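You operate a simulated robot arm through the tools that you are given. There is no shell and no other tool.

Carry out the task below with a simulated robot arm. There is one attempt and no reset: what you move stays moved.

Task
Put things in order on the top of the bench with the vice. At the end: the grey steel slab stands where the clear oil bottle with a white cap stood; the green pad stands where the teal pad bar stood; the clear oil bottle with a white cap stands where the green pad stood; the teal pad bar is on the orange board; whatever was shut is shut again. Leave all else as you found it, and nothing knocked over.

It is judged by the outcome, as a careful person would: the job done as asked, and still so three seconds after it is handed in. It fails if anything else is knocked over, pushed out of place, dropped, spilled or broken. Lids that push on must go on centred and level and be pressed home; caps that screw on are set level and turned clockwise until they are tight.

Robot
A 6-joint arm with a two-finger parallel gripper, fixed in place. Base frame: the origin is at the foot of the arm, x ahead of it, y to its left, z up; the work surface is at about z = 0. Units: m, degrees, N and s.
With the tool pointing down near the work surface it reaches from about 0.12 to 0.5 m from the base axis. Its first joint turns from -72.0 to 72.0 degrees. Payload 0.65 kg.
The TCP is the grasp point between the finger pads, 0.025 m short of the fingertips. In the tool frame z runs along the fingers and y along their closing line. Largest opening 0.076 m; finger width 0.018, thickness 0.01; the body of the gripper, 0.036 by 0.078 m, starts 0.045 m behind the TCP.
Orientation is told as [roll, pitch, yaw] about the base's x, y, z axes, in that order, counted from this pose: with the fingers straight down and closing along the base's y, the tool's x points along the base's -x, its y along +y and its z along -z.

Tools
- The arm moves only by the tool servo_tool. Its argument "increments" is one flat list of numbers, 6 for each row, row after row: the shift along the tool's x, y, z in mm, then the turn, a rotation vector about the tool's x, y, z in degrees. In form: [x, y, z, rx, ry, rz, x, y, z, rx, ry, rz, ...]. A call has 1 to 20 rows; each row shifts and turns the commanded pose from where the row before left it, along the tool's axes as they then stand. "jaw" is the opening, from 0 (shut) to 1 (fully open), set as the call begins (left out, the last holds). Rows are played at 5 a second. More than 0.05 m and 8.6 degrees between two rows, or a gripper value outside its range, and nothing of the call is played. A pose out of reach is approached as far as the arm can. The call stops where the force on the tool passes 40 N (or 10 N more than at its start, if that is more) or the arm is blocked; 0.2 s more then pass. The fingers move at their own pace (about 0.108 m/s each) and stop on an object; they squeeze with about 36 N. The grip force told is the motor's: it shows also when the fingers shut on nothing. Time passes only in rows, and 0.2 s behind the last, so rows that do not move let the fingers close. It gives the time, the measured TCP pose, the force on the tool (base axes), the opening and the grip force at its end, in the units of the frame above (readings bear some noise), with the torque about the TCP (base axes, N m) and any sound that the robot's microphone picked up.
- Cameras (640 x 400 px; columns grow to the right, rows downward): "scene" is fixed at [0.0578, 0.271, 0.4015]; the picture's right is [-0.76, -0.65, 0.00], its down [-0.38, 0.45, -0.81] and it looks along [0.52, -0.62, -0.59] (base axes); focal length 214 px, centre (320, 200). "wrist" rides on the gripper at [0.058, 0.011, -0.081] in the tool frame; the picture's right is [-0.18, 0.98, 0.00], its down [-0.75, -0.14, -0.64] and it looks along [-0.63, -0.12, 0.77] (tool axes); focal length 243 px, centre (320, 200).
- get_image(camera): a new picture of that camera. It takes no simulated time.
- point_at(camera, pixels): there is no depth. For up to 12 entries [column, row, z] of the newest picture of that camera ("zoom" is the newest enlarged one), the place [x, y] in the base frame at which the ray of that pixel passes the height z, good to about 0.002 m. It takes no simulated time.
- enlarge(camera, box): a new picture of the part [left, top, right, bottom] of that camera's present view, enlarged. It takes no simulated time.
- hand_in(): hands the job in; it is judged then, once.

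Unless the task says otherwise, let go and move clear before handing in.

The tools are called after "Call:" as a command line: name --argument value ..., lists and objects as JSON in quotes. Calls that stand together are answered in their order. servo_tool: Moves the arm, as the interface text tells. Its arguments: {"type":"object","properties":{"increments":{"type":"array","items":{"type":"number"}},"jaw":{"type":"number"}},"required":["increments"]} The other tools are called the same way: get_image (camera) takes a picture; point_at (camera, pixels) gives the place at which the rays of pixels pass given heights; enlarge (camera, box) takes an enlarged picture of a part of a camera's view; hand_in () hands the job in.

At the start:

```text
clock: 0.0
position: [0.2454, -0.0603, 0.3841]
ee_rot: [0.0, 0.0, 0.1]
contact_force: [-1.0, 0.3, 0.0]
torque: [0.01, 0.01, -0.02]
opening: 0.0761
gripper_force: 0.1
```

scene: 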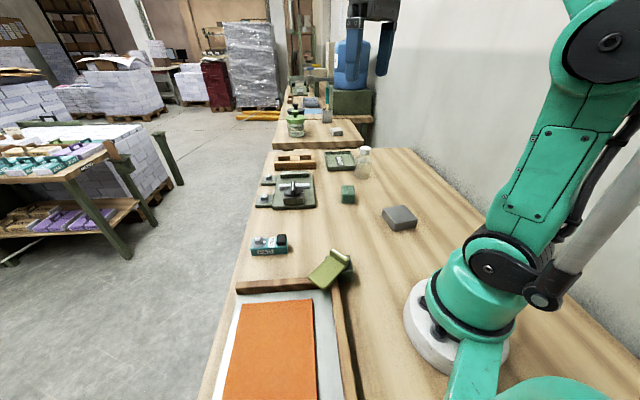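
wrist: 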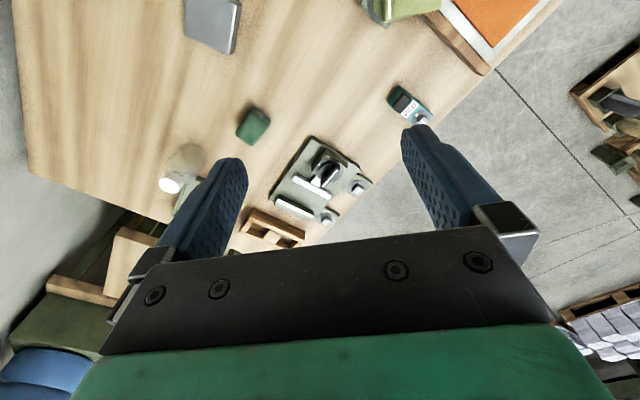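

The first pictures show the bench with a green pad (348,193), a grey slab (400,217), a clear bottle (363,163), a teal bar (268,245), and an orange board (270,350). I'll enlarge these areas to identify them well.

Call:
enlarge --camera "scene" --box '[230, 130, 430, 255]'

Call:
enlarge --camera "scene" --box '[200, 220, 440, 400]'

Call:
enlarge --camera "wrist" --box '[120, 0, 480, 225]'

```text
3.20 times, centred on (330, 192) of scene
```

zoom: 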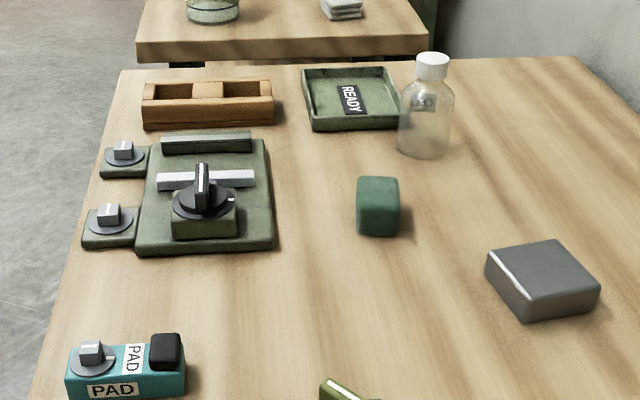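

```text
2.22 times, centred on (320, 310) of scene
```

zoom: 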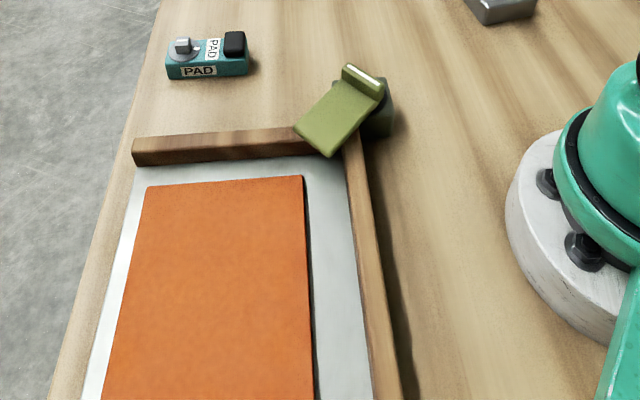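

```text
1.78 times, centred on (300, 112) of wrist
```

zoom: 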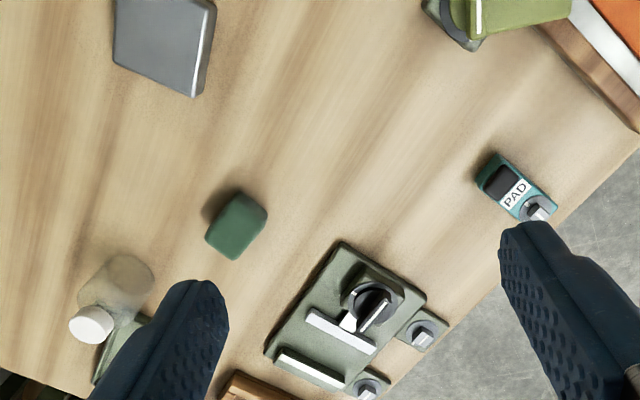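

The zooms show the teal PAD bar carrying a knob and a black block, the dark green block pad, and an olive piece at the corner of the orange board's frame. I'll get base-frame positions from the scene camera.

Call:
get_image --camera "scene"

Call:
point_at --camera "scene" --pixels '[[348, 202, 0], [348, 188, 0.03], [363, 177, 0], [400, 229, 0], [400, 211, 0.02], [268, 253, 0], [270, 350, 0.01], [240, 305, 0.01], [312, 300, 0.01], [330, 268, 0.03], [290, 285, 0.02], [300, 190, 0.01]]'

Call:
point_at --camera "scene" --pixels '[[252, 253, 0], [287, 252, 0], [252, 243, 0], [225, 399, 0.01], [317, 399, 0.01], [340, 165, 0], [295, 165, 0], [383, 213, 0.02], [397, 205, 0.02], [417, 219, 0.02], [394, 223, 0.02], [220, 399, 0]]'

```text
taken
```

scene: 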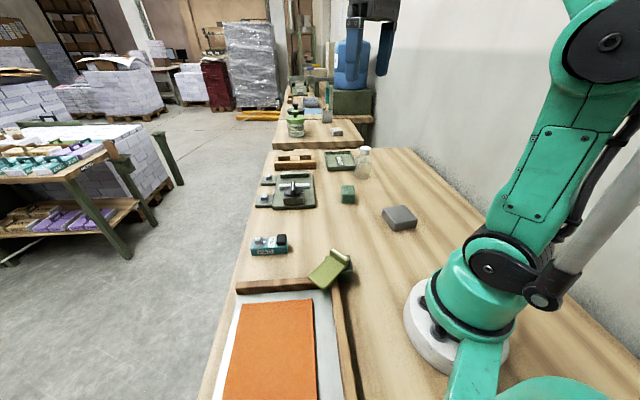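

```text
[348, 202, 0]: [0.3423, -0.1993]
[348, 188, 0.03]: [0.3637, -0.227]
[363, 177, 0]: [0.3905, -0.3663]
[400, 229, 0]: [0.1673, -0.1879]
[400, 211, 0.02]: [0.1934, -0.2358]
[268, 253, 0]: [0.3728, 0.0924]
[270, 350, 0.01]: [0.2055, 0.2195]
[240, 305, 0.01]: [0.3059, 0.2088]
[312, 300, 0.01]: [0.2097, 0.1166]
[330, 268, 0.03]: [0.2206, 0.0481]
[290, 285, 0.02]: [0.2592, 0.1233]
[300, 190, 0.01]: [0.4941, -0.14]
```

```text
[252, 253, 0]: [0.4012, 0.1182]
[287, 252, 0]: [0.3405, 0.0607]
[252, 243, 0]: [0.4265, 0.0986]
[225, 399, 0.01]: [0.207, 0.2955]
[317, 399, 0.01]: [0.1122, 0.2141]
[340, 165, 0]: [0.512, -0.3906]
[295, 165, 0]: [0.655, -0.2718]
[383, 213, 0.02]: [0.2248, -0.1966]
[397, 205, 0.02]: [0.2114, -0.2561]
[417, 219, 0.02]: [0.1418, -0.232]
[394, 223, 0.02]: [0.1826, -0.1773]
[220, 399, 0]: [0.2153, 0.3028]
```

Slab is about (0.19,-0.215), green pad about (0.35,-0.21), bottle about (0.385,-0.35), teal bar about (0.375,0.09), and the orange board about (0.2,0.22). I'll move the wrist camera over toward the orange board to see its frame and the olive piece from another side.

Call:
servo_tool --increments '[17, 32, 8, 0, 0, 0, 17, 32, 8, 0, 0, 0, 17, 32, 8, 0, 0, 0, 17, 32, 8, 0, 0, 0, 17, 32, 8, 0, 0, 0, 0, 0, 0, 0, 0, -8, 0, 0, 0, 0, 0, -8, 0, 0, 0, 0, 0, -8, 0, 0, 0, 0, 0, -8, 0, 0, 0, 0, 0, -8]' --jaw 1

Call:
get_image --camera "wrist"

Call:
get_image --camera "scene"

```text
clock: 2.2
position: [0.1591, 0.0996, 0.3434]
ee_rot: [0.0, 0.0, 40.3]
contact_force: [0.1, 0.7, 0.0]
torque: [-0.01, 0.01, 0.01]
opening: 0.0761
gripper_force: 0.1
```

```text
taken
```

wrist: 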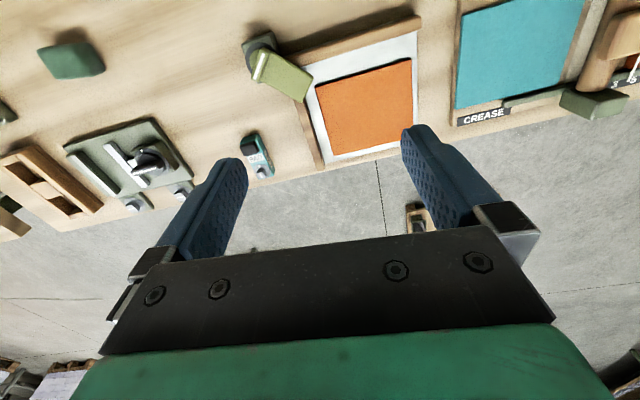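

```text
taken
```

scene: 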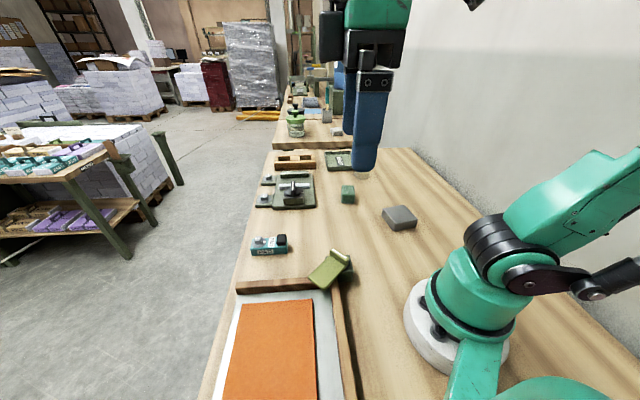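

The wrist view shows the orange board as a flat plate in a frame at (365,105), with the olive lever at its corner (280,75) and another teal board marked CREASE further left. I'll enlarge for detail.

Call:
enlarge --camera "wrist" --box '[220, 0, 476, 160]'

Call:
enlarge --camera "wrist" --box '[0, 60, 290, 241]'

Call:
enlarge --camera "wrist" --box '[400, 0, 640, 150]'

```text
2.50 times, centred on (348, 80) of wrist
```

zoom: 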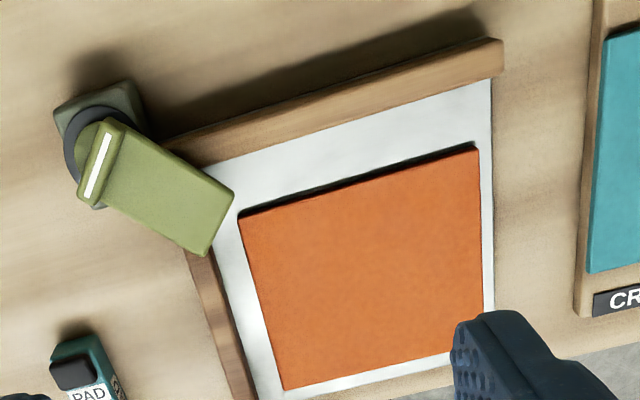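

```text
2.21 times, centred on (145, 150) of wrist
```

zoom: 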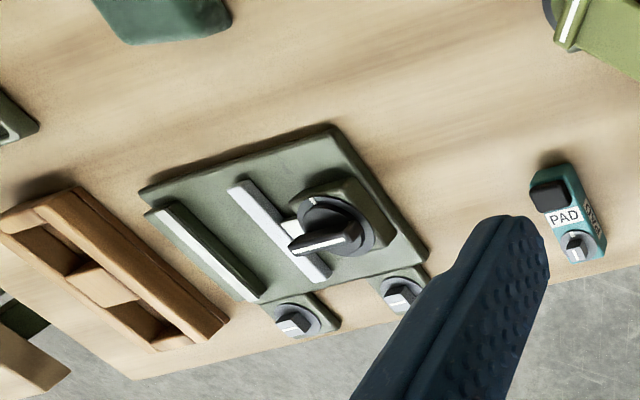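

```text
2.67 times, centred on (520, 75) of wrist
```

zoom: 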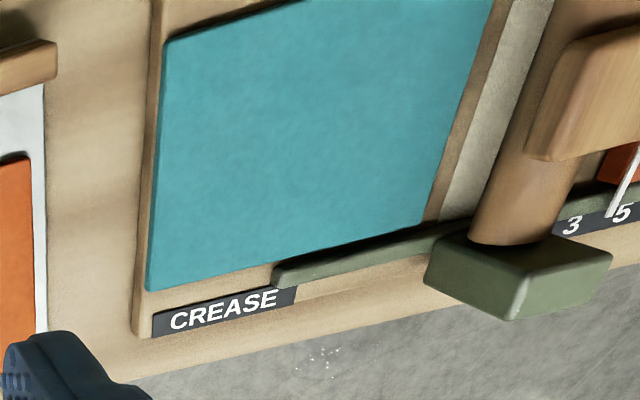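

The olive piece looks like a swing lever standing clear of the orange board, and the vice at the left has open jaws. Next I'll go down for a closer look at the teal bar to see its shape and height.

Call:
servo_tool --increments '[0, 0, 0, 0, 0, 8, 0, 0, 0, 0, 0, 8, 0, 0, 0, 0, 0, 8, 0, 0, 0, 0, 0, 8, 0, 0, 0, 0, 0, 8.3, -25, 0, 30, 0, 0, 0, -25, 0, 30, 0, 0, 0, -25, 0, 30, 0, 0, 0, -15, 0, 20, 0, 0, 0]'

Call:
get_image --camera "wrist"

Call:
enlarge --camera "wrist" --box '[220, 20, 420, 145]'

```text
clock: 4.2
position: [0.2511, 0.1001, 0.2344]
ee_rot: [-0.1, 0.0, -0.4]
contact_force: [0.4, 0.6, -0.3]
torque: [-0.01, 0.01, 0.01]
opening: 0.0759
gripper_force: 0.0
```

```text
taken
```

wrist: 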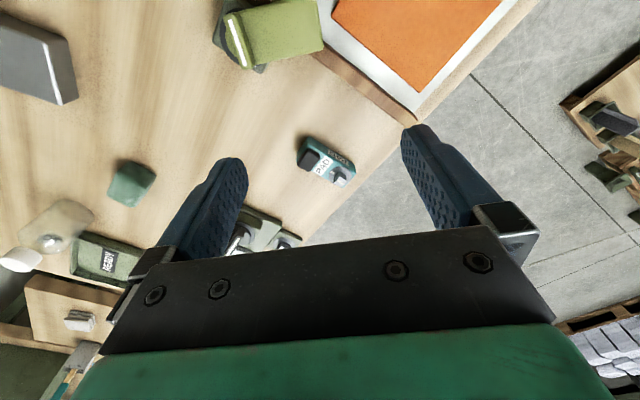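

```text
3.20 times, centred on (320, 82) of wrist
```

zoom: 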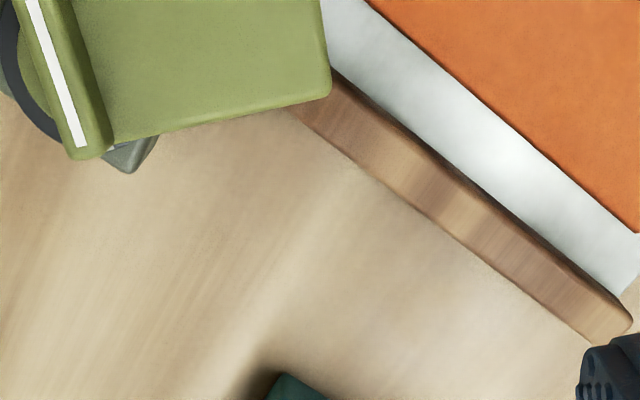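

The teal bar is now at (325,160) between the fingers. I'll enlarge exactly there, plus the bottle and the olive lever.

Call:
enlarge --camera "wrist" --box '[275, 120, 371, 180]'

Call:
enlarge --camera "wrist" --box '[0, 140, 200, 265]'

Call:
enlarge --camera "wrist" --box '[190, 0, 430, 150]'

```text
6.67 times, centred on (323, 150) of wrist
```

zoom: 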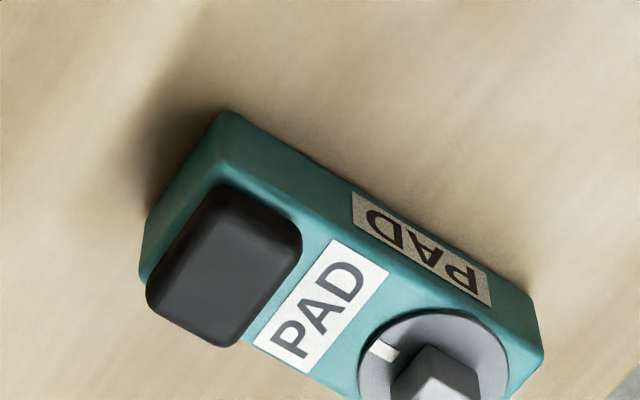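

```text
3.20 times, centred on (100, 202) of wrist
```

zoom: 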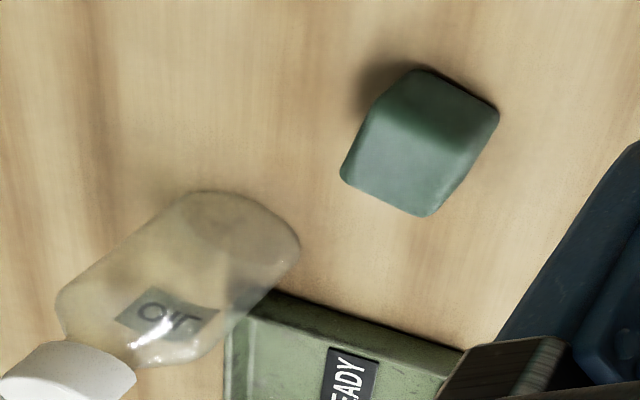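

```text
2.67 times, centred on (310, 75) of wrist
```

zoom: 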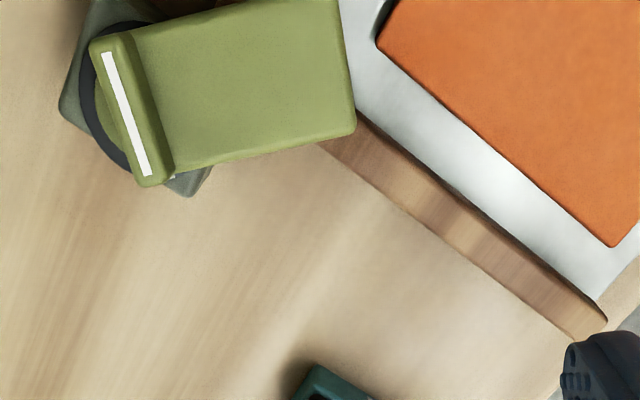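

The teal bar carries a rubber block and a knob on its top face; the bottle is labelled OIL with a wide body and narrow cap. I'll zoom again on the teal bar and triangulate its corners at several heights.

Call:
enlarge --camera "wrist" --box '[270, 120, 382, 190]'

Call:
enlarge --camera "scene" --box '[236, 220, 300, 260]'

```text
5.71 times, centred on (326, 155) of wrist
```

zoom: 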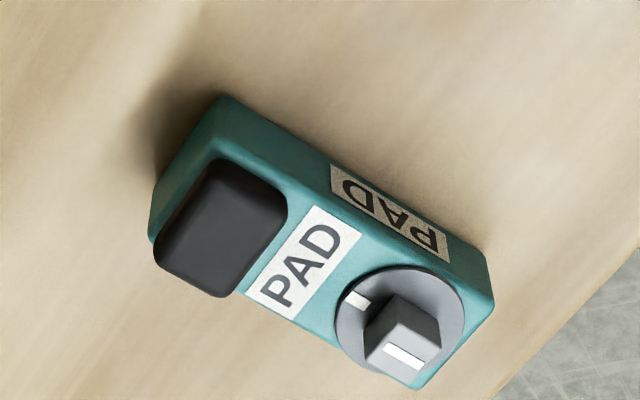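

```text
10.00 times, centred on (268, 240) of scene
```

zoom: 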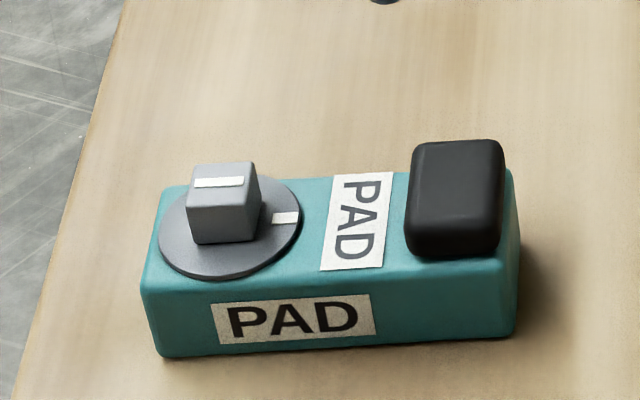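

The scene zoom shows clear bottom corners at (160,357), (515,333) and (520,262). I'll project these at bench height and the top corners at candidate heights.

Call:
point_at --camera "zoom" --pixels '[[160, 357, 0], [513, 335, 0], [519, 265, 0], [142, 285, 0.02], [142, 285, 0.025], [142, 285, 0.03], [500, 258, 0.02], [500, 258, 0.025], [160, 190, 0.02], [160, 190, 0.025], [510, 172, 0.02], [510, 172, 0.025]]'

Call:
point_at --camera "wrist" --pixels '[[308.5, 137, 0], [355, 164, 0], [297, 156, 0], [297, 162, 0.025], [308, 139, 0.025], [354, 170, 0.025], [343, 187, 0.025], [322, 153, 0.025]]'

```text
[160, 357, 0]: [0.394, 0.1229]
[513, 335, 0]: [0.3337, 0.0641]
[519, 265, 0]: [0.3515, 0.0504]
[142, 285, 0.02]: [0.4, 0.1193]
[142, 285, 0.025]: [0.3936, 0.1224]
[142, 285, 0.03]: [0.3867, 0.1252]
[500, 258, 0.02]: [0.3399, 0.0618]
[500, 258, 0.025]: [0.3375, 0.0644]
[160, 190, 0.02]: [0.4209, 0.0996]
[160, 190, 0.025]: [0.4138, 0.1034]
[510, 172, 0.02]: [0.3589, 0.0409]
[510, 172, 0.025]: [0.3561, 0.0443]
```

```text
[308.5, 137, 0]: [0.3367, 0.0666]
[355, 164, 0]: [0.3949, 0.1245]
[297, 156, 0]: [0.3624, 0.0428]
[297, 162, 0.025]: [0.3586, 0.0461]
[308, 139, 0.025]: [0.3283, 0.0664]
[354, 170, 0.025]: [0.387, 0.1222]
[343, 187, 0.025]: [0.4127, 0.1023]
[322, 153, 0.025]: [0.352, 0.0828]
```

The bar measures about 83×31×25 mm, centred near (0.3745, 0.0837) with its long axis at about 44°. I'll yaw the tool to 44° and move above the gap between knob and block at a safe height.

Call:
servo_tool --increments '[0, 0, 0, 0, 0, -7.4, 0, 0, 0, 0, 0, -7.4, 0, 0, 0, 0, 0, -7.4, 0, 0, 0, 0, 0, -7.4, 0, 0, 0, 0, 0, -7.4, 0, 0, 0, 0, 0, -7.4, -14.74, -19.54, 0, 0, 0, 0, -14.74, -19.54, 0, 0, 0, 0, -14.74, -19.54, 0, 0, 0, 0, -14.74, -19.54, 0, 0, 0, 0, -14.74, -19.54, 0, 0, 0, 0, 0, 0, 38, 0, 0, 0, 0, 0, 38, 0, 0, 0, 0, 0, 38, 0, 0, 0]' --jaw 1

Call:
get_image --camera "wrist"

Call:
get_image --camera "scene"

```text
clock: 7.2
position: [0.3705, 0.079, 0.1174]
ee_rot: [0.0, 0.0, 44.0]
contact_force: [0.5, 0.1, -1.1]
torque: [0.0, 0.02, 0.03]
opening: 0.0758
gripper_force: 0.0
```

```text
taken
```

wrist: 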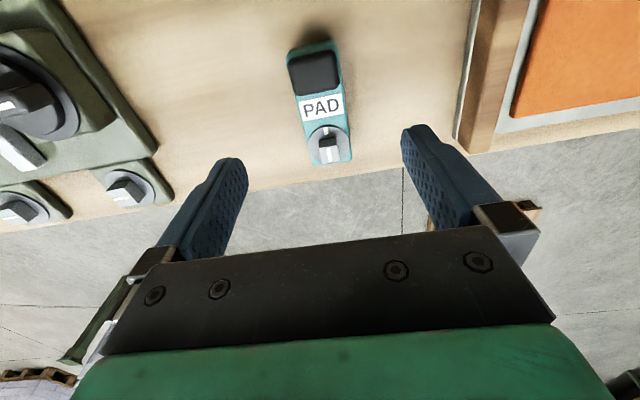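

```text
taken
```

scene: 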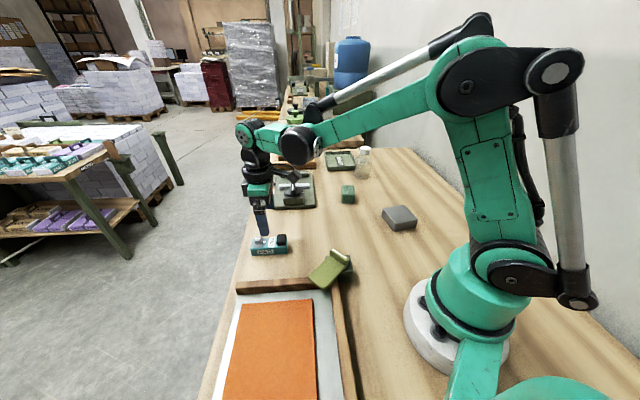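

The bar is now vertical in the view, (310,45) to (330,160), and the gripper hangs above it. I'll check the alignment by projecting points, including the nearest vice part near (170,205) and the frame at (465,135).

Call:
point_at --camera "wrist" --pixels '[[288, 55, 0.025], [335, 45, 0.025], [352, 160, 0.0], [316, 166, 0.0], [351, 152, 0.025], [313, 160, 0.025], [172, 200, 0.01], [157, 160, 0.01], [455, 138, 0.0], [320, 103, 0.025]]'

Call:
enlarge --camera "wrist" --box '[240, 20, 400, 120]'

```text
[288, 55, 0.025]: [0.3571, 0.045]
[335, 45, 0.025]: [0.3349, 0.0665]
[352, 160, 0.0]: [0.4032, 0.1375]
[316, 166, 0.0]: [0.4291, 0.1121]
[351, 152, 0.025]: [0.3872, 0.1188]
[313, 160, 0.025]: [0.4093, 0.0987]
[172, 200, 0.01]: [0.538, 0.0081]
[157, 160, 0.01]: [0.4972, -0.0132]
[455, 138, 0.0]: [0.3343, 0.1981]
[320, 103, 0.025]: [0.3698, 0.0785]
```

```text
4.00 times, centred on (320, 70) of wrist
```

zoom: 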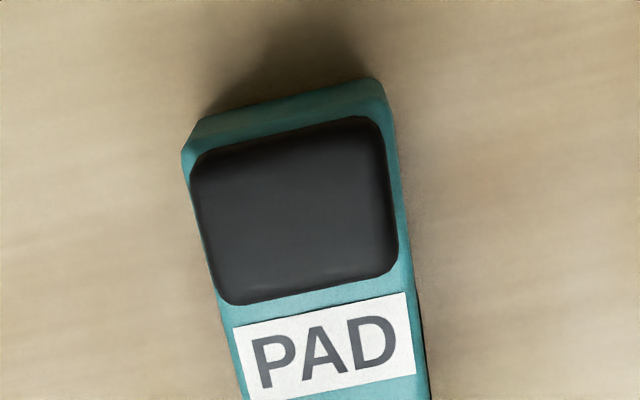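

The PAD sticker at (320,103) lies at (0.370,0.0785), right under the TCP, so the grasp is centred. I'll descend 87 mm with open fingers.

Call:
servo_tool --increments '[0, 0, 25, 0, 0, 0, 0, 0, 25, 0, 0, 0, 0, 0, 20, 0, 0, 0, 0, 0, 12, 0, 0, 0, 0, 0, 5, 0, 0, 0]' --jaw 1

Call:
get_image --camera "wrist"

Call:
enlarge --camera "scene" --box '[220, 190, 332, 260]'

```text
clock: 8.4
position: [0.3722, 0.0795, 0.032]
ee_rot: [0.0, 0.0, 44.1]
contact_force: [-0.1, -0.4, 0.4]
torque: [-0.02, -0.01, -0.01]
opening: 0.076
gripper_force: 0.1
```

```text
taken
```

wrist: 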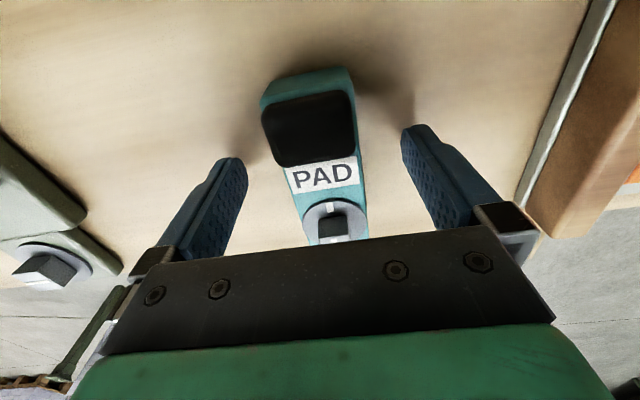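

```text
5.71 times, centred on (276, 225) of scene
```

zoom: 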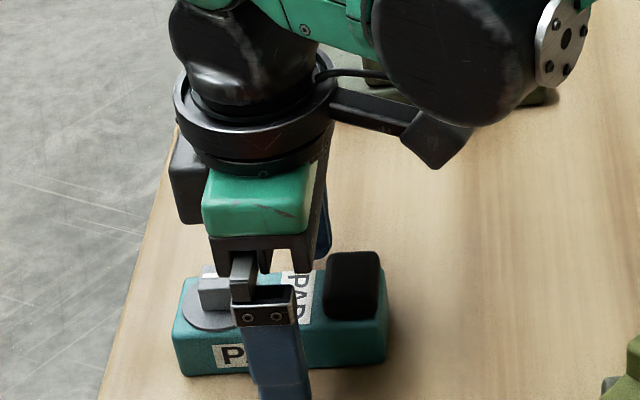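

The fingers straddle the bar at the PAD sticker (323,176), with free space around. I'll close the jaws and wait.

Call:
servo_tool --increments '[0, 0, 0, 0, 0, 0, 0, 0, 0, 0, 0, 0, 0, 0, 0, 0, 0, 0, 0, 0, 0, 0, 0, 0]' --jaw 0

Call:
get_image --camera "wrist"

```text
clock: 9.4
position: [0.3712, 0.0799, 0.0317]
ee_rot: [0.0, 0.0, 44.1]
contact_force: [-0.7, -0.2, 0.5]
torque: [-0.01, 0.01, -0.03]
opening: 0.0333
gripper_force: 35.9
```

```text
taken
```

wrist: 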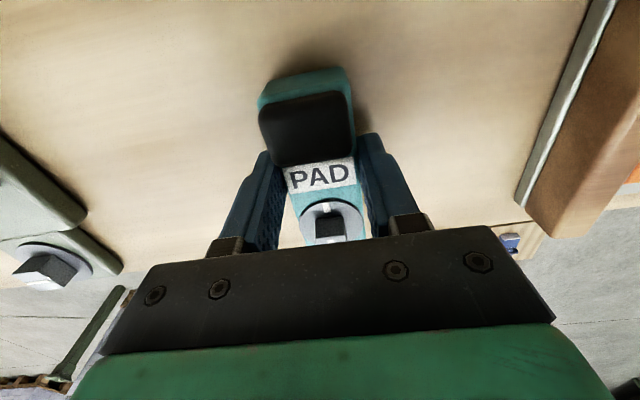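

Gripped at 33 mm opening with 35.9 N. I'll lift straight up gently by 110 mm.

Call:
servo_tool --increments '[0, 0, -5, 0, 0, 0, 0, 0, -15, 0, 0, 0, 0, 0, -30, 0, 0, 0, 0, 0, -30, 0, 0, 0, 0, 0, -30, 0, 0, 0]' --jaw 0

Call:
get_image --camera "scene"

Call:
get_image --camera "wrist"

```text
clock: 10.6
position: [0.3702, 0.0811, 0.1428]
ee_rot: [0.0, 0.0, 44.2]
contact_force: [0.2, 0.3, -4.2]
torque: [-0.03, 0.03, 0.01]
opening: 0.0339
gripper_force: 36.4
```

```text
taken
```

scene: 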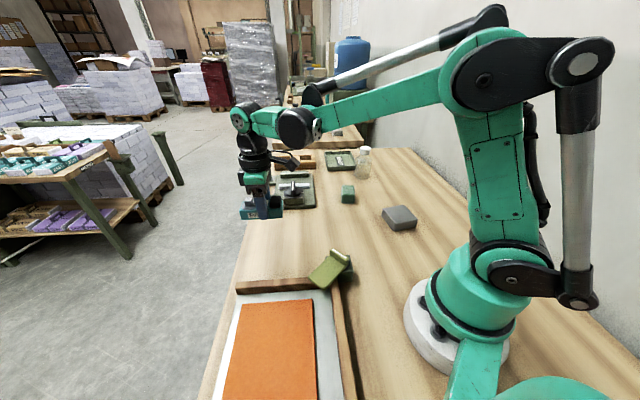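

```text
taken
```

wrist: 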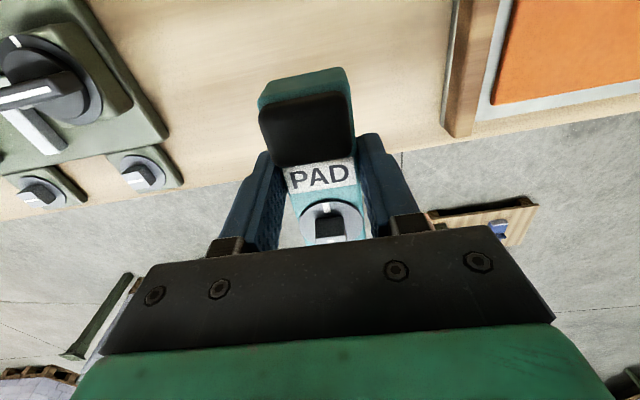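

The bar is lifted and hangs level (force -4.2 N, ~0.4 kg). I'll travel at this height to above the orange board.

Call:
servo_tool --increments '[4, 26.5, -2, 0, 0, 0, 4, 26.5, -2, 0, 0, 0, 4, 26.5, -2, 0, 0, 0, 4, 26.5, -2, 0, 0, 0, 4, 26.5, -2, 0, 0, 0, 4, 26.5, -2, 0, 0, 0, 4, 26.5, -2, 0, 0, 0, 4, 26.5, -2, 0, 0, 0]' --jaw 0

Call:
get_image --camera "wrist"

Call:
get_image --camera "scene"

```text
clock: 12.4
position: [0.2003, 0.2115, 0.1596]
ee_rot: [0.0, -0.1, 44.1]
contact_force: [-0.2, -0.4, -4.2]
torque: [-0.02, 0.02, 0.0]
opening: 0.0337
gripper_force: 35.8
```

```text
taken
```

wrist: 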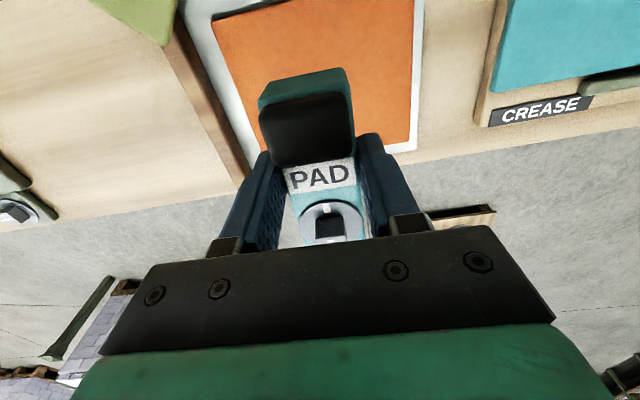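

```text
taken
```

scene: 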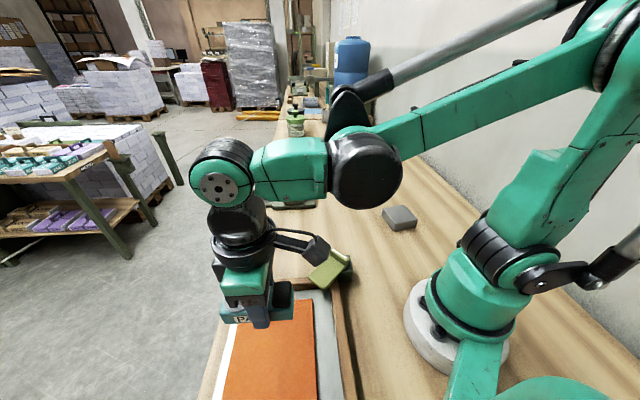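

The bar hangs over the orange board, whose visible corners are near (213,25) and (410,142). I'll project these at several heights to fix the board's outline and thickness.

Call:
point_at --camera "wrist" --pixels '[[213, 25, 0.005], [213, 25, 0.01], [213, 25, 0.02], [410, 142, 0.005], [410, 142, 0.01], [410, 142, 0.02], [415, 0, 0.01], [260, 140, 0.01], [240, 185, 0.0], [170, 12, 0.01]]'

Call:
enlarge --camera "wrist" --box '[180, 0, 440, 162]'

Call:
enlarge --camera "scene" --box '[200, 275, 400, 400]'

```text
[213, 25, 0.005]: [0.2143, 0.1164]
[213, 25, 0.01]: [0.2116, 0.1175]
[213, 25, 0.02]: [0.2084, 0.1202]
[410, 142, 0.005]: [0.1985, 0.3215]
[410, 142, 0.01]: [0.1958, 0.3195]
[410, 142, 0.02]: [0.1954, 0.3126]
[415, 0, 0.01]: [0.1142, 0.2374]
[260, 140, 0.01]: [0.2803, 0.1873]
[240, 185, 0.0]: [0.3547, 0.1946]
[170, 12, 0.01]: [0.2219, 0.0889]
```

```text
2.46 times, centred on (310, 81) of wrist
```

zoom: 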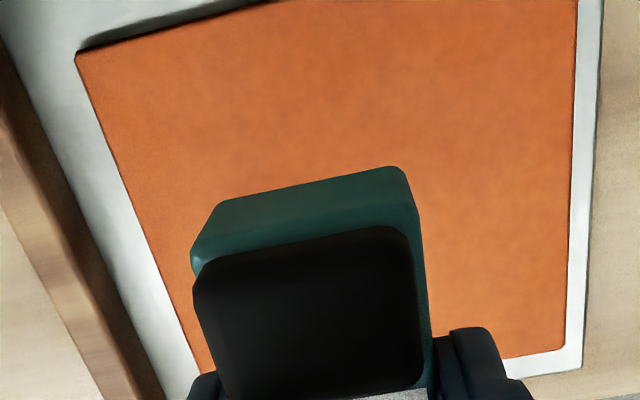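

```text
3.20 times, centred on (300, 338) of scene
```

zoom: 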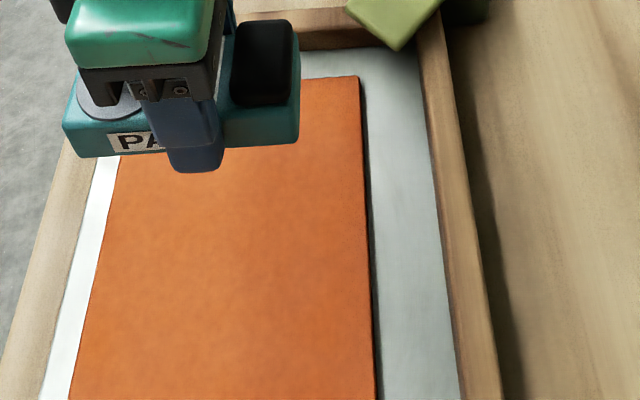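

The board spans roughly (0.21,0.117)–(0.306,0.209)–(0.196,0.32)–(0.10,0.228), its top near z 0.01, so its centre is about (0.203,0.2185). I'll correct a few mm and lower to just above it.

Call:
servo_tool --increments '[-2.8, 2.9, 0, 0, 0, 0, 0, 0, 30, 0, 0, 0, 0, 0, 30, 0, 0, 0, 0, 0, 30, 0, 0, 0, 0, 0, 15, 0, 0, 0]' --jaw 0

Call:
get_image --camera "scene"

Call:
enlarge --camera "scene" --box '[200, 275, 400, 400]'

```text
clock: 13.6
position: [0.2009, 0.2112, 0.0545]
ee_rot: [0.0, 0.0, 44.1]
contact_force: [0.2, -0.1, -3.4]
torque: [-0.05, 0.03, 0.0]
opening: 0.0334
gripper_force: 36.1
```

```text
taken
```

scene: 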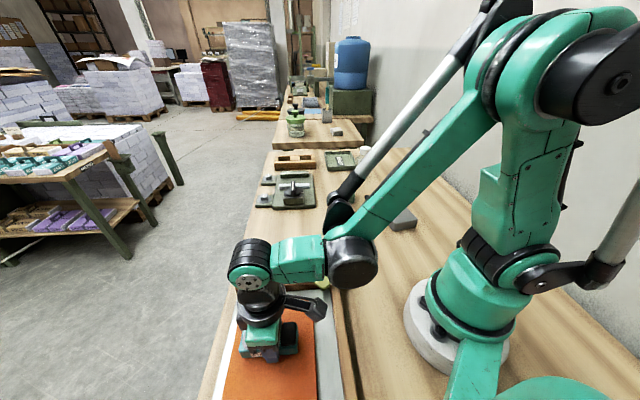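

```text
3.20 times, centred on (300, 338) of scene
```

zoom: 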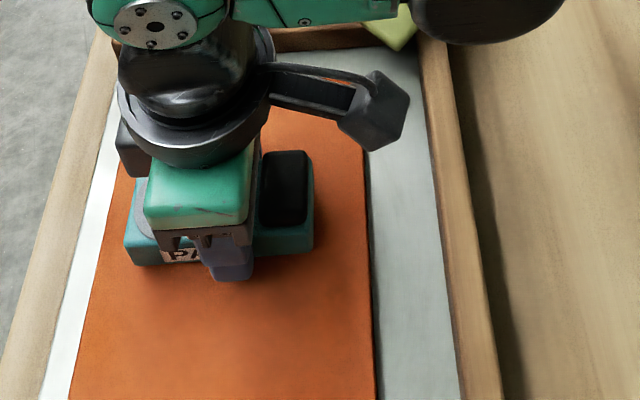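

The bar hovers over the board's middle and no contact is felt (force -3.4 N, its weight). I'll lower 8 mm slowly, then check force.

Call:
servo_tool --increments '[0, 0, 2, 0, 0, 0, 0, 0, 2, 0, 0, 0, 0, 0, 2, 0, 0, 0, 0, 0, 2, 0, 0, 0, 0, 0, 0, 0, 0, 0]' --jaw 0

Call:
enlarge --camera "scene" --box '[230, 320, 326, 380]'

```text
clock: 14.5
position: [0.2004, 0.2134, 0.0483]
ee_rot: [0.0, 0.1, 44.2]
contact_force: [-1.3, -1.0, 33.1]
torque: [0.11, -0.09, -0.01]
opening: 0.0333
gripper_force: 36.0
stopped in row 4: the force on the tool passed its limit at 61 N (the readings are from after the stop); the commanded pose is now the measured one
```

```text
6.67 times, centred on (278, 350) of scene
```

zoom: 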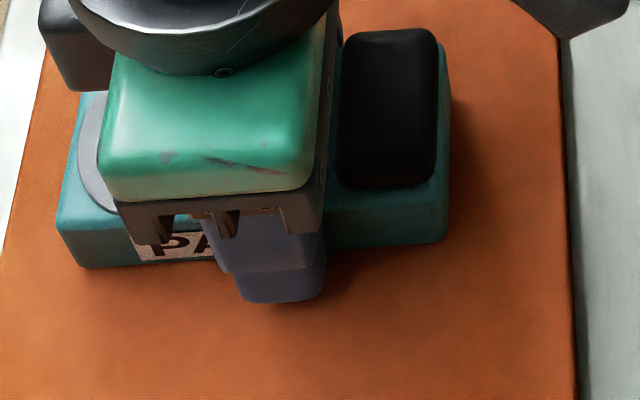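

Contact came early: board top is at about z 0.0166, and the bar is resting with 33 N of press. I'll back off by 0.8 mm to relieve it before opening.

Call:
servo_tool --increments '[0, 0, -0.6, 0, 0, 0, 0, 0, 0, 0, 0, 0]' --jaw 0

```text
clock: 15.1
position: [0.2, 0.2137, 0.0496]
ee_rot: [0.1, -0.1, 44.2]
contact_force: [-0.2, -0.8, -3.8]
torque: [0.0, 0.04, 0.02]
opening: 0.0336
gripper_force: 36.2
```

Now it hangs free again at z 0.0496. I'll lower in half-millimetre steps to a light touch.

Call:
servo_tool --increments '[0, 0, 0.4, 0, 0, 0, 0, 0, 0, 0, 0, 0]' --jaw 0

```text
clock: 15.7
position: [0.2008, 0.2143, 0.0487]
ee_rot: [0.1, 0.0, 44.2]
contact_force: [-0.1, -1.4, 7.4]
torque: [0.04, -0.09, -0.03]
opening: 0.0335
gripper_force: 36.1
```

Light contact now (+7.4 N). I'll open the jaws here and wait.

Call:
servo_tool --increments '[0, 0, 0, 0, 0, 0, 0, 0, 0, 0, 0, 0, 0, 0, 0, 0, 0, 0]' --jaw 1

Call:
enlarge --camera "scene" --box '[220, 310, 348, 390]'

```text
clock: 16.5
position: [0.1994, 0.2136, 0.0487]
ee_rot: [0.0, 0.0, 44.2]
contact_force: [0.1, -0.3, 0.2]
torque: [0.0, -0.02, -0.01]
opening: 0.0759
gripper_force: 0.0
```

```text
5.00 times, centred on (284, 350) of scene
```

zoom: 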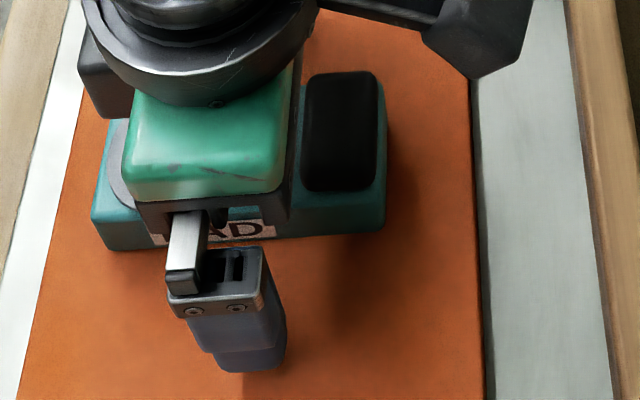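

Jaws open, the bar rests on the board. I'll rise straight up 150 mm and look.

Call:
servo_tool --increments '[0, 0, -10, 0, 0, 0, 0, 0, -30, 0, 0, 0, 0, 0, -40, 0, 0, 0, 0, 0, -40, 0, 0, 0, 0, 0, -30, 0, 0, 0]' --jaw 1

Call:
get_image --camera "scene"

Call:
get_image --camera "wrist"

Call:
enlarge --camera "scene" --box '[200, 275, 400, 400]'

```text
clock: 17.7
position: [0.203, 0.2139, 0.198]
ee_rot: [0.0, 0.1, 44.1]
contact_force: [-0.1, 0.6, -0.5]
torque: [0.03, 0.03, 0.0]
opening: 0.0762
gripper_force: 0.0
```

```text
taken
```

scene: 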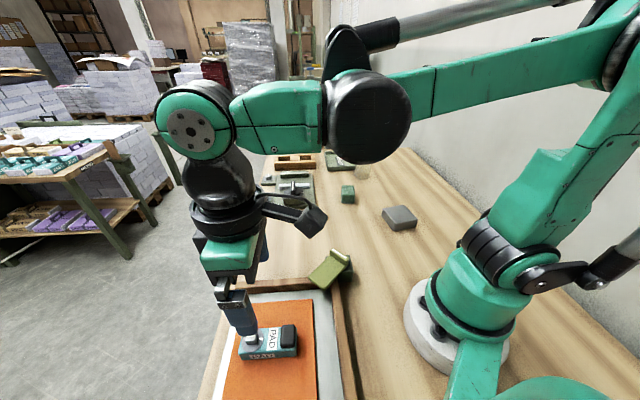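

```text
taken
```

wrist: 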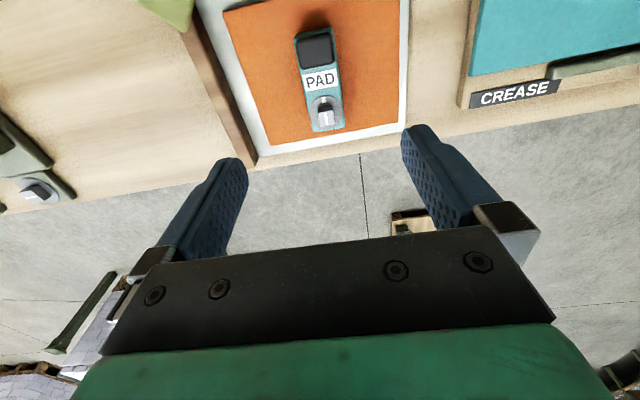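

```text
3.20 times, centred on (300, 338) of scene
```

zoom: 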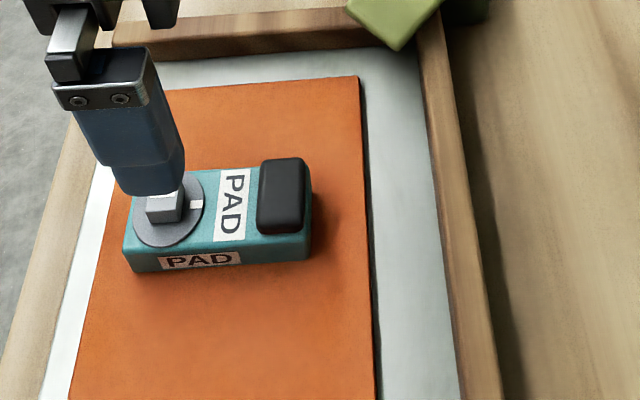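

The teal bar rests fully on the orange board. Next, the green pad: I'll zoom the scene camera on it and on the bottle and slab for exact geometry.

Call:
enlarge --camera "scene" --box '[324, 175, 372, 205]'

Call:
point_at --camera "scene" --pixels '[[341.5, 203, 0], [355, 203, 0], [342, 195, 0.03], [355, 195, 0.03], [342, 186, 0.03], [354.5, 186, 0.03]]'

```text
13.33 times, centred on (348, 190) of scene
```

zoom: 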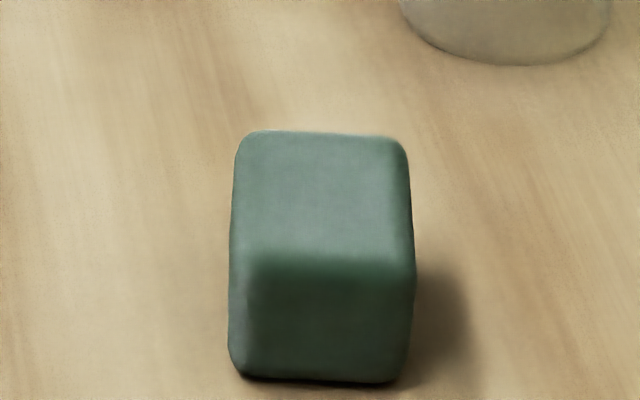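

```text
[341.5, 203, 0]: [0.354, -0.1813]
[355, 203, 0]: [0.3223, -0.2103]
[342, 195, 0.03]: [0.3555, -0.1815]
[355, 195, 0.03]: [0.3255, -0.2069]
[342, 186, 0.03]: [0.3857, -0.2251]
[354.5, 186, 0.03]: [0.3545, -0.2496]
```

The green block's near bottom edge runs (240,376)–(392,383) in the zoom, its top face from (245,262) up to (250,132)/(400,140). I'll project these.

Call:
point_at --camera "zoom" --pixels '[[238, 376, 0], [394, 383, 0], [240, 262, 0.025], [413, 270, 0.025], [240, 262, 0.03], [413, 270, 0.03], [240, 262, 0.035], [413, 270, 0.035], [238, 134, 0.03], [406, 142, 0.03], [238, 134, 0.035], [406, 142, 0.035]]'

```text
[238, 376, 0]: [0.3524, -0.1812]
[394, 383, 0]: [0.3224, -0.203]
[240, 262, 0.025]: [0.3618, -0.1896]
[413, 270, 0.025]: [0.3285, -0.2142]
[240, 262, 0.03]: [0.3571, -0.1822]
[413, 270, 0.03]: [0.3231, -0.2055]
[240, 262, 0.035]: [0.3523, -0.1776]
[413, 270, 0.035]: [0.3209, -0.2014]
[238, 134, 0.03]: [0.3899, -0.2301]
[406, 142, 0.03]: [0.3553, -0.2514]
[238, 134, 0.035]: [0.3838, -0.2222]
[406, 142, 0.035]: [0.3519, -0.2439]
```

The pad measures roughly 40 mm along 35° by 55 mm along -55°, about 30 mm high, centred near (0.355,-0.215). I'll travel there high, then yaw to -55° for a close look.

Call:
servo_tool --increments '[19.29, -41.04, 0, 0, 0, 0, 19.29, -41.04, 0, 0, 0, 0, 19.29, -41.04, 0, 0, 0, 0, 19.29, -41.04, 0, 0, 0, 0, 19.29, -41.04, 0, 0, 0, 0, 19.29, -41.04, 0, 0, 0, 0, 19.29, -41.04, 0, 0, 0, 0, 19.29, -41.04, 0, 0, 0, 0, 19.29, -41.04, 0, 0, 0, 0, 19.29, -41.04, 0, 0, 0, 0]' --jaw 1

Call:
servo_tool --increments '[0, 0, 0, 0, 0, 8.26, 0, 0, 0, 0, 0, 8.26, 0, 0, 0, 0, 0, 8.26, 0, 0, 0, 0, 0, 8.26, 0, 0, 0, 0, 0, 8.26, 0, 0, 0, 0, 0, 8.26, 0, 0, 0, 0, 0, 8.26, 0, 0, 0, 0, 0, 8.26, 0, 0, 0, 0, 0, 8.26, 0, 0, 0, 0, 0, 8.26, 0, 0, 0, 0, 0, 8.26, 0, 0, 0, 0, 0, 8.26]' --jaw 1

Call:
get_image --camera "wrist"

Call:
get_image --camera "scene"

```text
clock: 19.9
position: [0.3498, -0.215, 0.1991]
ee_rot: [0.0, 0.0, 44.3]
contact_force: [-0.3, 0.1, -0.6]
torque: [0.02, 0.0, 0.0]
opening: 0.0762
gripper_force: 0.1
```

```text
clock: 22.5
position: [0.347, -0.2167, 0.1972]
ee_rot: [0.0, 0.0, -55.1]
contact_force: [0.5, -0.8, -0.1]
torque: [0.0, 0.02, -0.02]
opening: 0.0757
gripper_force: 0.1
```

```text
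taken
```

wrist: 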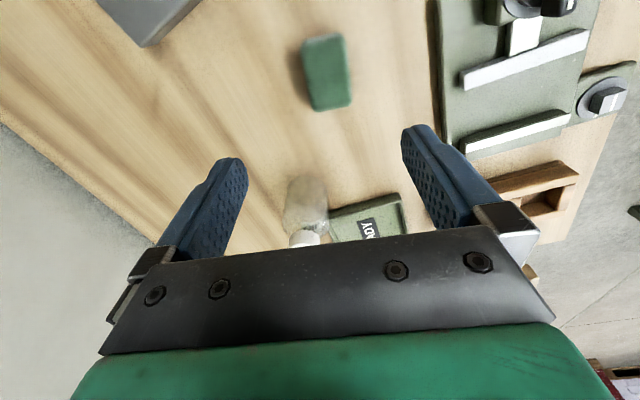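

```text
taken
```

scene: 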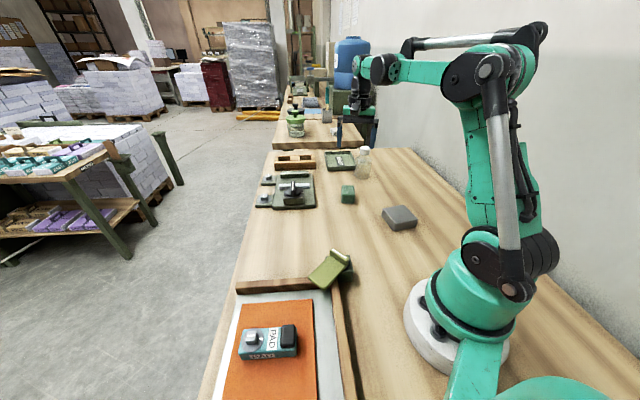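

The pad appears at (326,70), nearly aligned with the tool. I'll zoom on it, and project its top-face corners.

Call:
enlarge --camera "wrist" --box '[278, 20, 374, 120]'

Call:
enlarge --camera "wrist" --box '[254, 20, 398, 110]'

```text
4.00 times, centred on (326, 70) of wrist
```

zoom: 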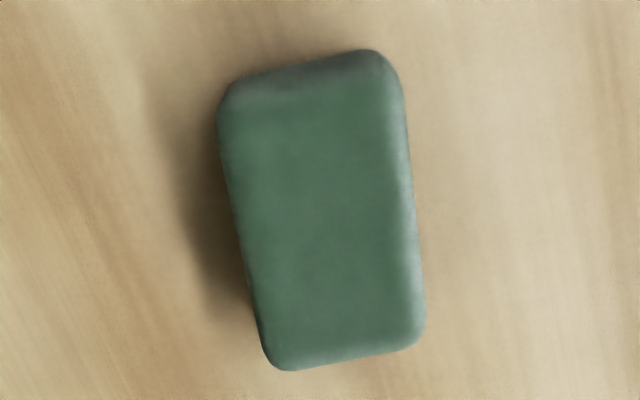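

```text
4.44 times, centred on (326, 65) of wrist
```

zoom: 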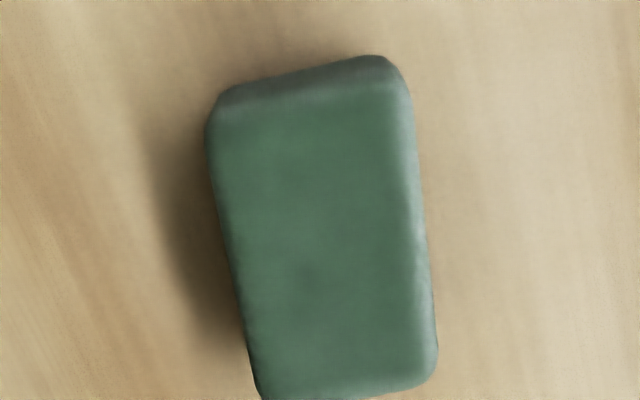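

In the zoom, the top face corners are about (210,112), (407,85), (437,378), (257,400). I'll project them at z=0.03 and 0.033.

Call:
point_at --camera "zoom" --pixels '[[210, 112, 0.03], [407, 85, 0.03], [437, 378, 0.03], [257, 399, 0.03], [210, 112, 0.035], [407, 85, 0.035], [437, 378, 0.035], [257, 399, 0.035], [225, 95, 0.0], [390, 55, 0.0], [324, 240, 0.03]]'

Call:
point_at --camera "wrist" --pixels '[[290, 230, 0.0], [306, 178, 0.0], [150, 45, 0.02], [186, 15, 0.02], [445, 130, 0.01]]'

```text
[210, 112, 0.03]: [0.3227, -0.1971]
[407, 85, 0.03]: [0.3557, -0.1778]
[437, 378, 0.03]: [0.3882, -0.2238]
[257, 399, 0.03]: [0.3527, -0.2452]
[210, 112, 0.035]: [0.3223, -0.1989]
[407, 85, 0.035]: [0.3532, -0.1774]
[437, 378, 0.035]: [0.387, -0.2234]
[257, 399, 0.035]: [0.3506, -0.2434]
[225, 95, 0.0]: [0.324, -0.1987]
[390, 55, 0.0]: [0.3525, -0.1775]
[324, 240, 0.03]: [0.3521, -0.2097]
```

```text
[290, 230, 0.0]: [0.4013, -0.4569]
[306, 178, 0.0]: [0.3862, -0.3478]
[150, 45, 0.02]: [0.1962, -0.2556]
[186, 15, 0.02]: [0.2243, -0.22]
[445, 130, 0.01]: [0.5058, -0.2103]
```

The pad is ~40×57×34 mm, centred near (0.354,-0.212), long axis at -57°. I'll trim yaw by 2°, shift 5.7 mm in tool y, and descend to z≈0.09 to check.

Call:
servo_tool --increments '[0, 5.7, 0, 0, 0, 2, 0, 0, 35, 0, 0, 0, 0, 0, 35, 0, 0, 0, 0, 0, 35, 0, 0, 0]' --jaw 1

Call:
get_image --camera "wrist"

Call:
enlarge --camera "scene" --box '[290, 130, 418, 210]'

```text
clock: 23.5
position: [0.3531, -0.2128, 0.0918]
ee_rot: [-0.1, 0.0, -57.0]
contact_force: [-0.4, 0.4, -0.2]
torque: [-0.01, 0.04, -0.02]
opening: 0.0761
gripper_force: 0.0
```

```text
taken
```

wrist: 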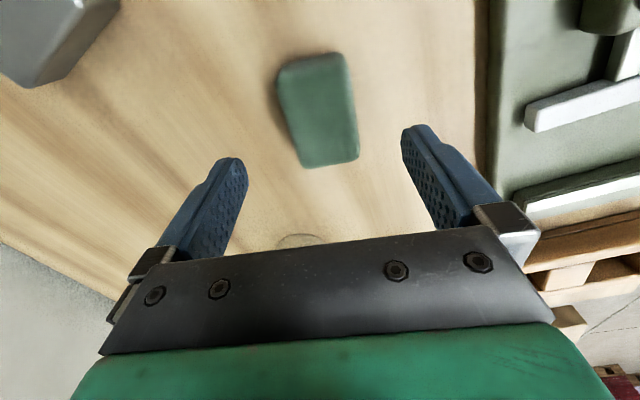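

```text
5.00 times, centred on (354, 170) of scene
```

zoom: 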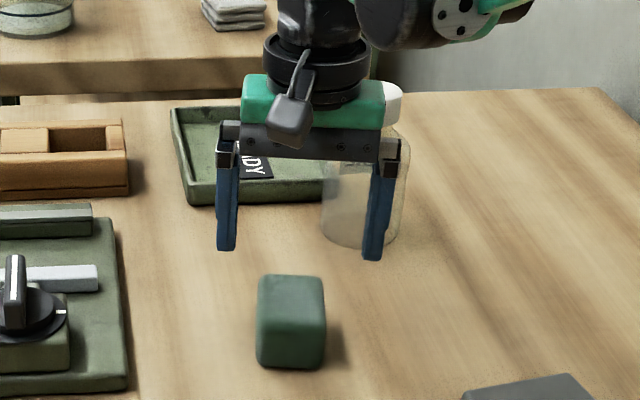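

The pad sits between the fingers in view, centre near (318,108). I'll verify its centre and the side edges against the TCP.

Call:
point_at --camera "wrist" --pixels '[[278, 72, 0.034], [343, 55, 0.034], [359, 158, 0.034], [303, 166, 0.034], [320, 110, 0.034]]'

```text
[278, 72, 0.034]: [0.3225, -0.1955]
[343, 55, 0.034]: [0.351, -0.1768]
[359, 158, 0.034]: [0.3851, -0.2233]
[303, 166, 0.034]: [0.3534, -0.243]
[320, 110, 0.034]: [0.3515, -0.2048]
```

The pad centre comes out at (0.353,-0.210), matching the TCP (0.353,-0.213). I'll descend 61 mm and then close.

Call:
servo_tool --increments '[0, 0, 25, 0, 0, 0, 0, 0, 20, 0, 0, 0, 0, 0, 11, 0, 0, 0, 0, 0, 5, 0, 0, 0]' --jaw 1

Call:
get_image --camera "wrist"

```text
clock: 24.5
position: [0.3507, -0.2127, 0.0333]
ee_rot: [0.0, -0.1, -57.0]
contact_force: [0.0, 0.1, 0.5]
torque: [-0.02, 0.0, 0.0]
opening: 0.076
gripper_force: 0.0
```

```text
taken
```

wrist: 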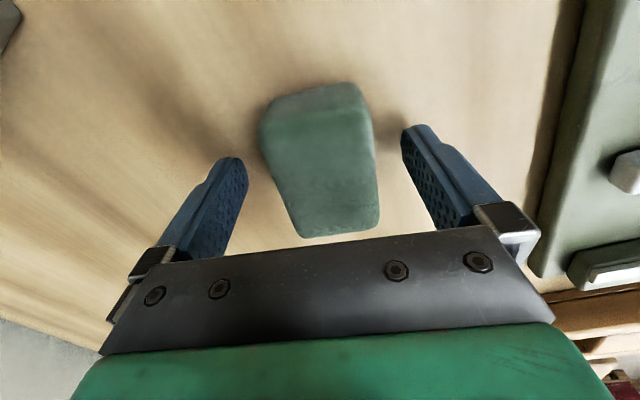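

The pad is nicely straddled; fingertips at z≈0.008. I'll close the jaws.

Call:
servo_tool --increments '[0, 0, 1.5, 0, 0, 0, 0, 0, 0, 0, 0, 0, 0, 0, 0, 0, 0, 0, 0, 0, 0, 0, 0, 0]' --jaw 0

Call:
get_image --camera "wrist"

```text
clock: 25.5
position: [0.3515, -0.2127, 0.0306]
ee_rot: [0.1, -0.1, -57.0]
contact_force: [-7.5, -0.6, 26.4]
torque: [0.02, 0.18, 0.13]
opening: 0.0415
gripper_force: 36.0
```

```text
taken
```

wrist: 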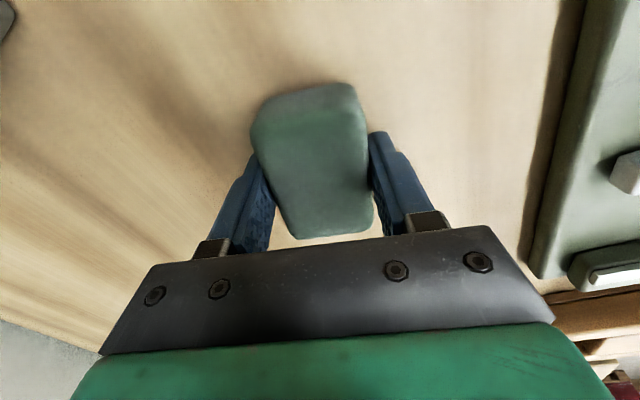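

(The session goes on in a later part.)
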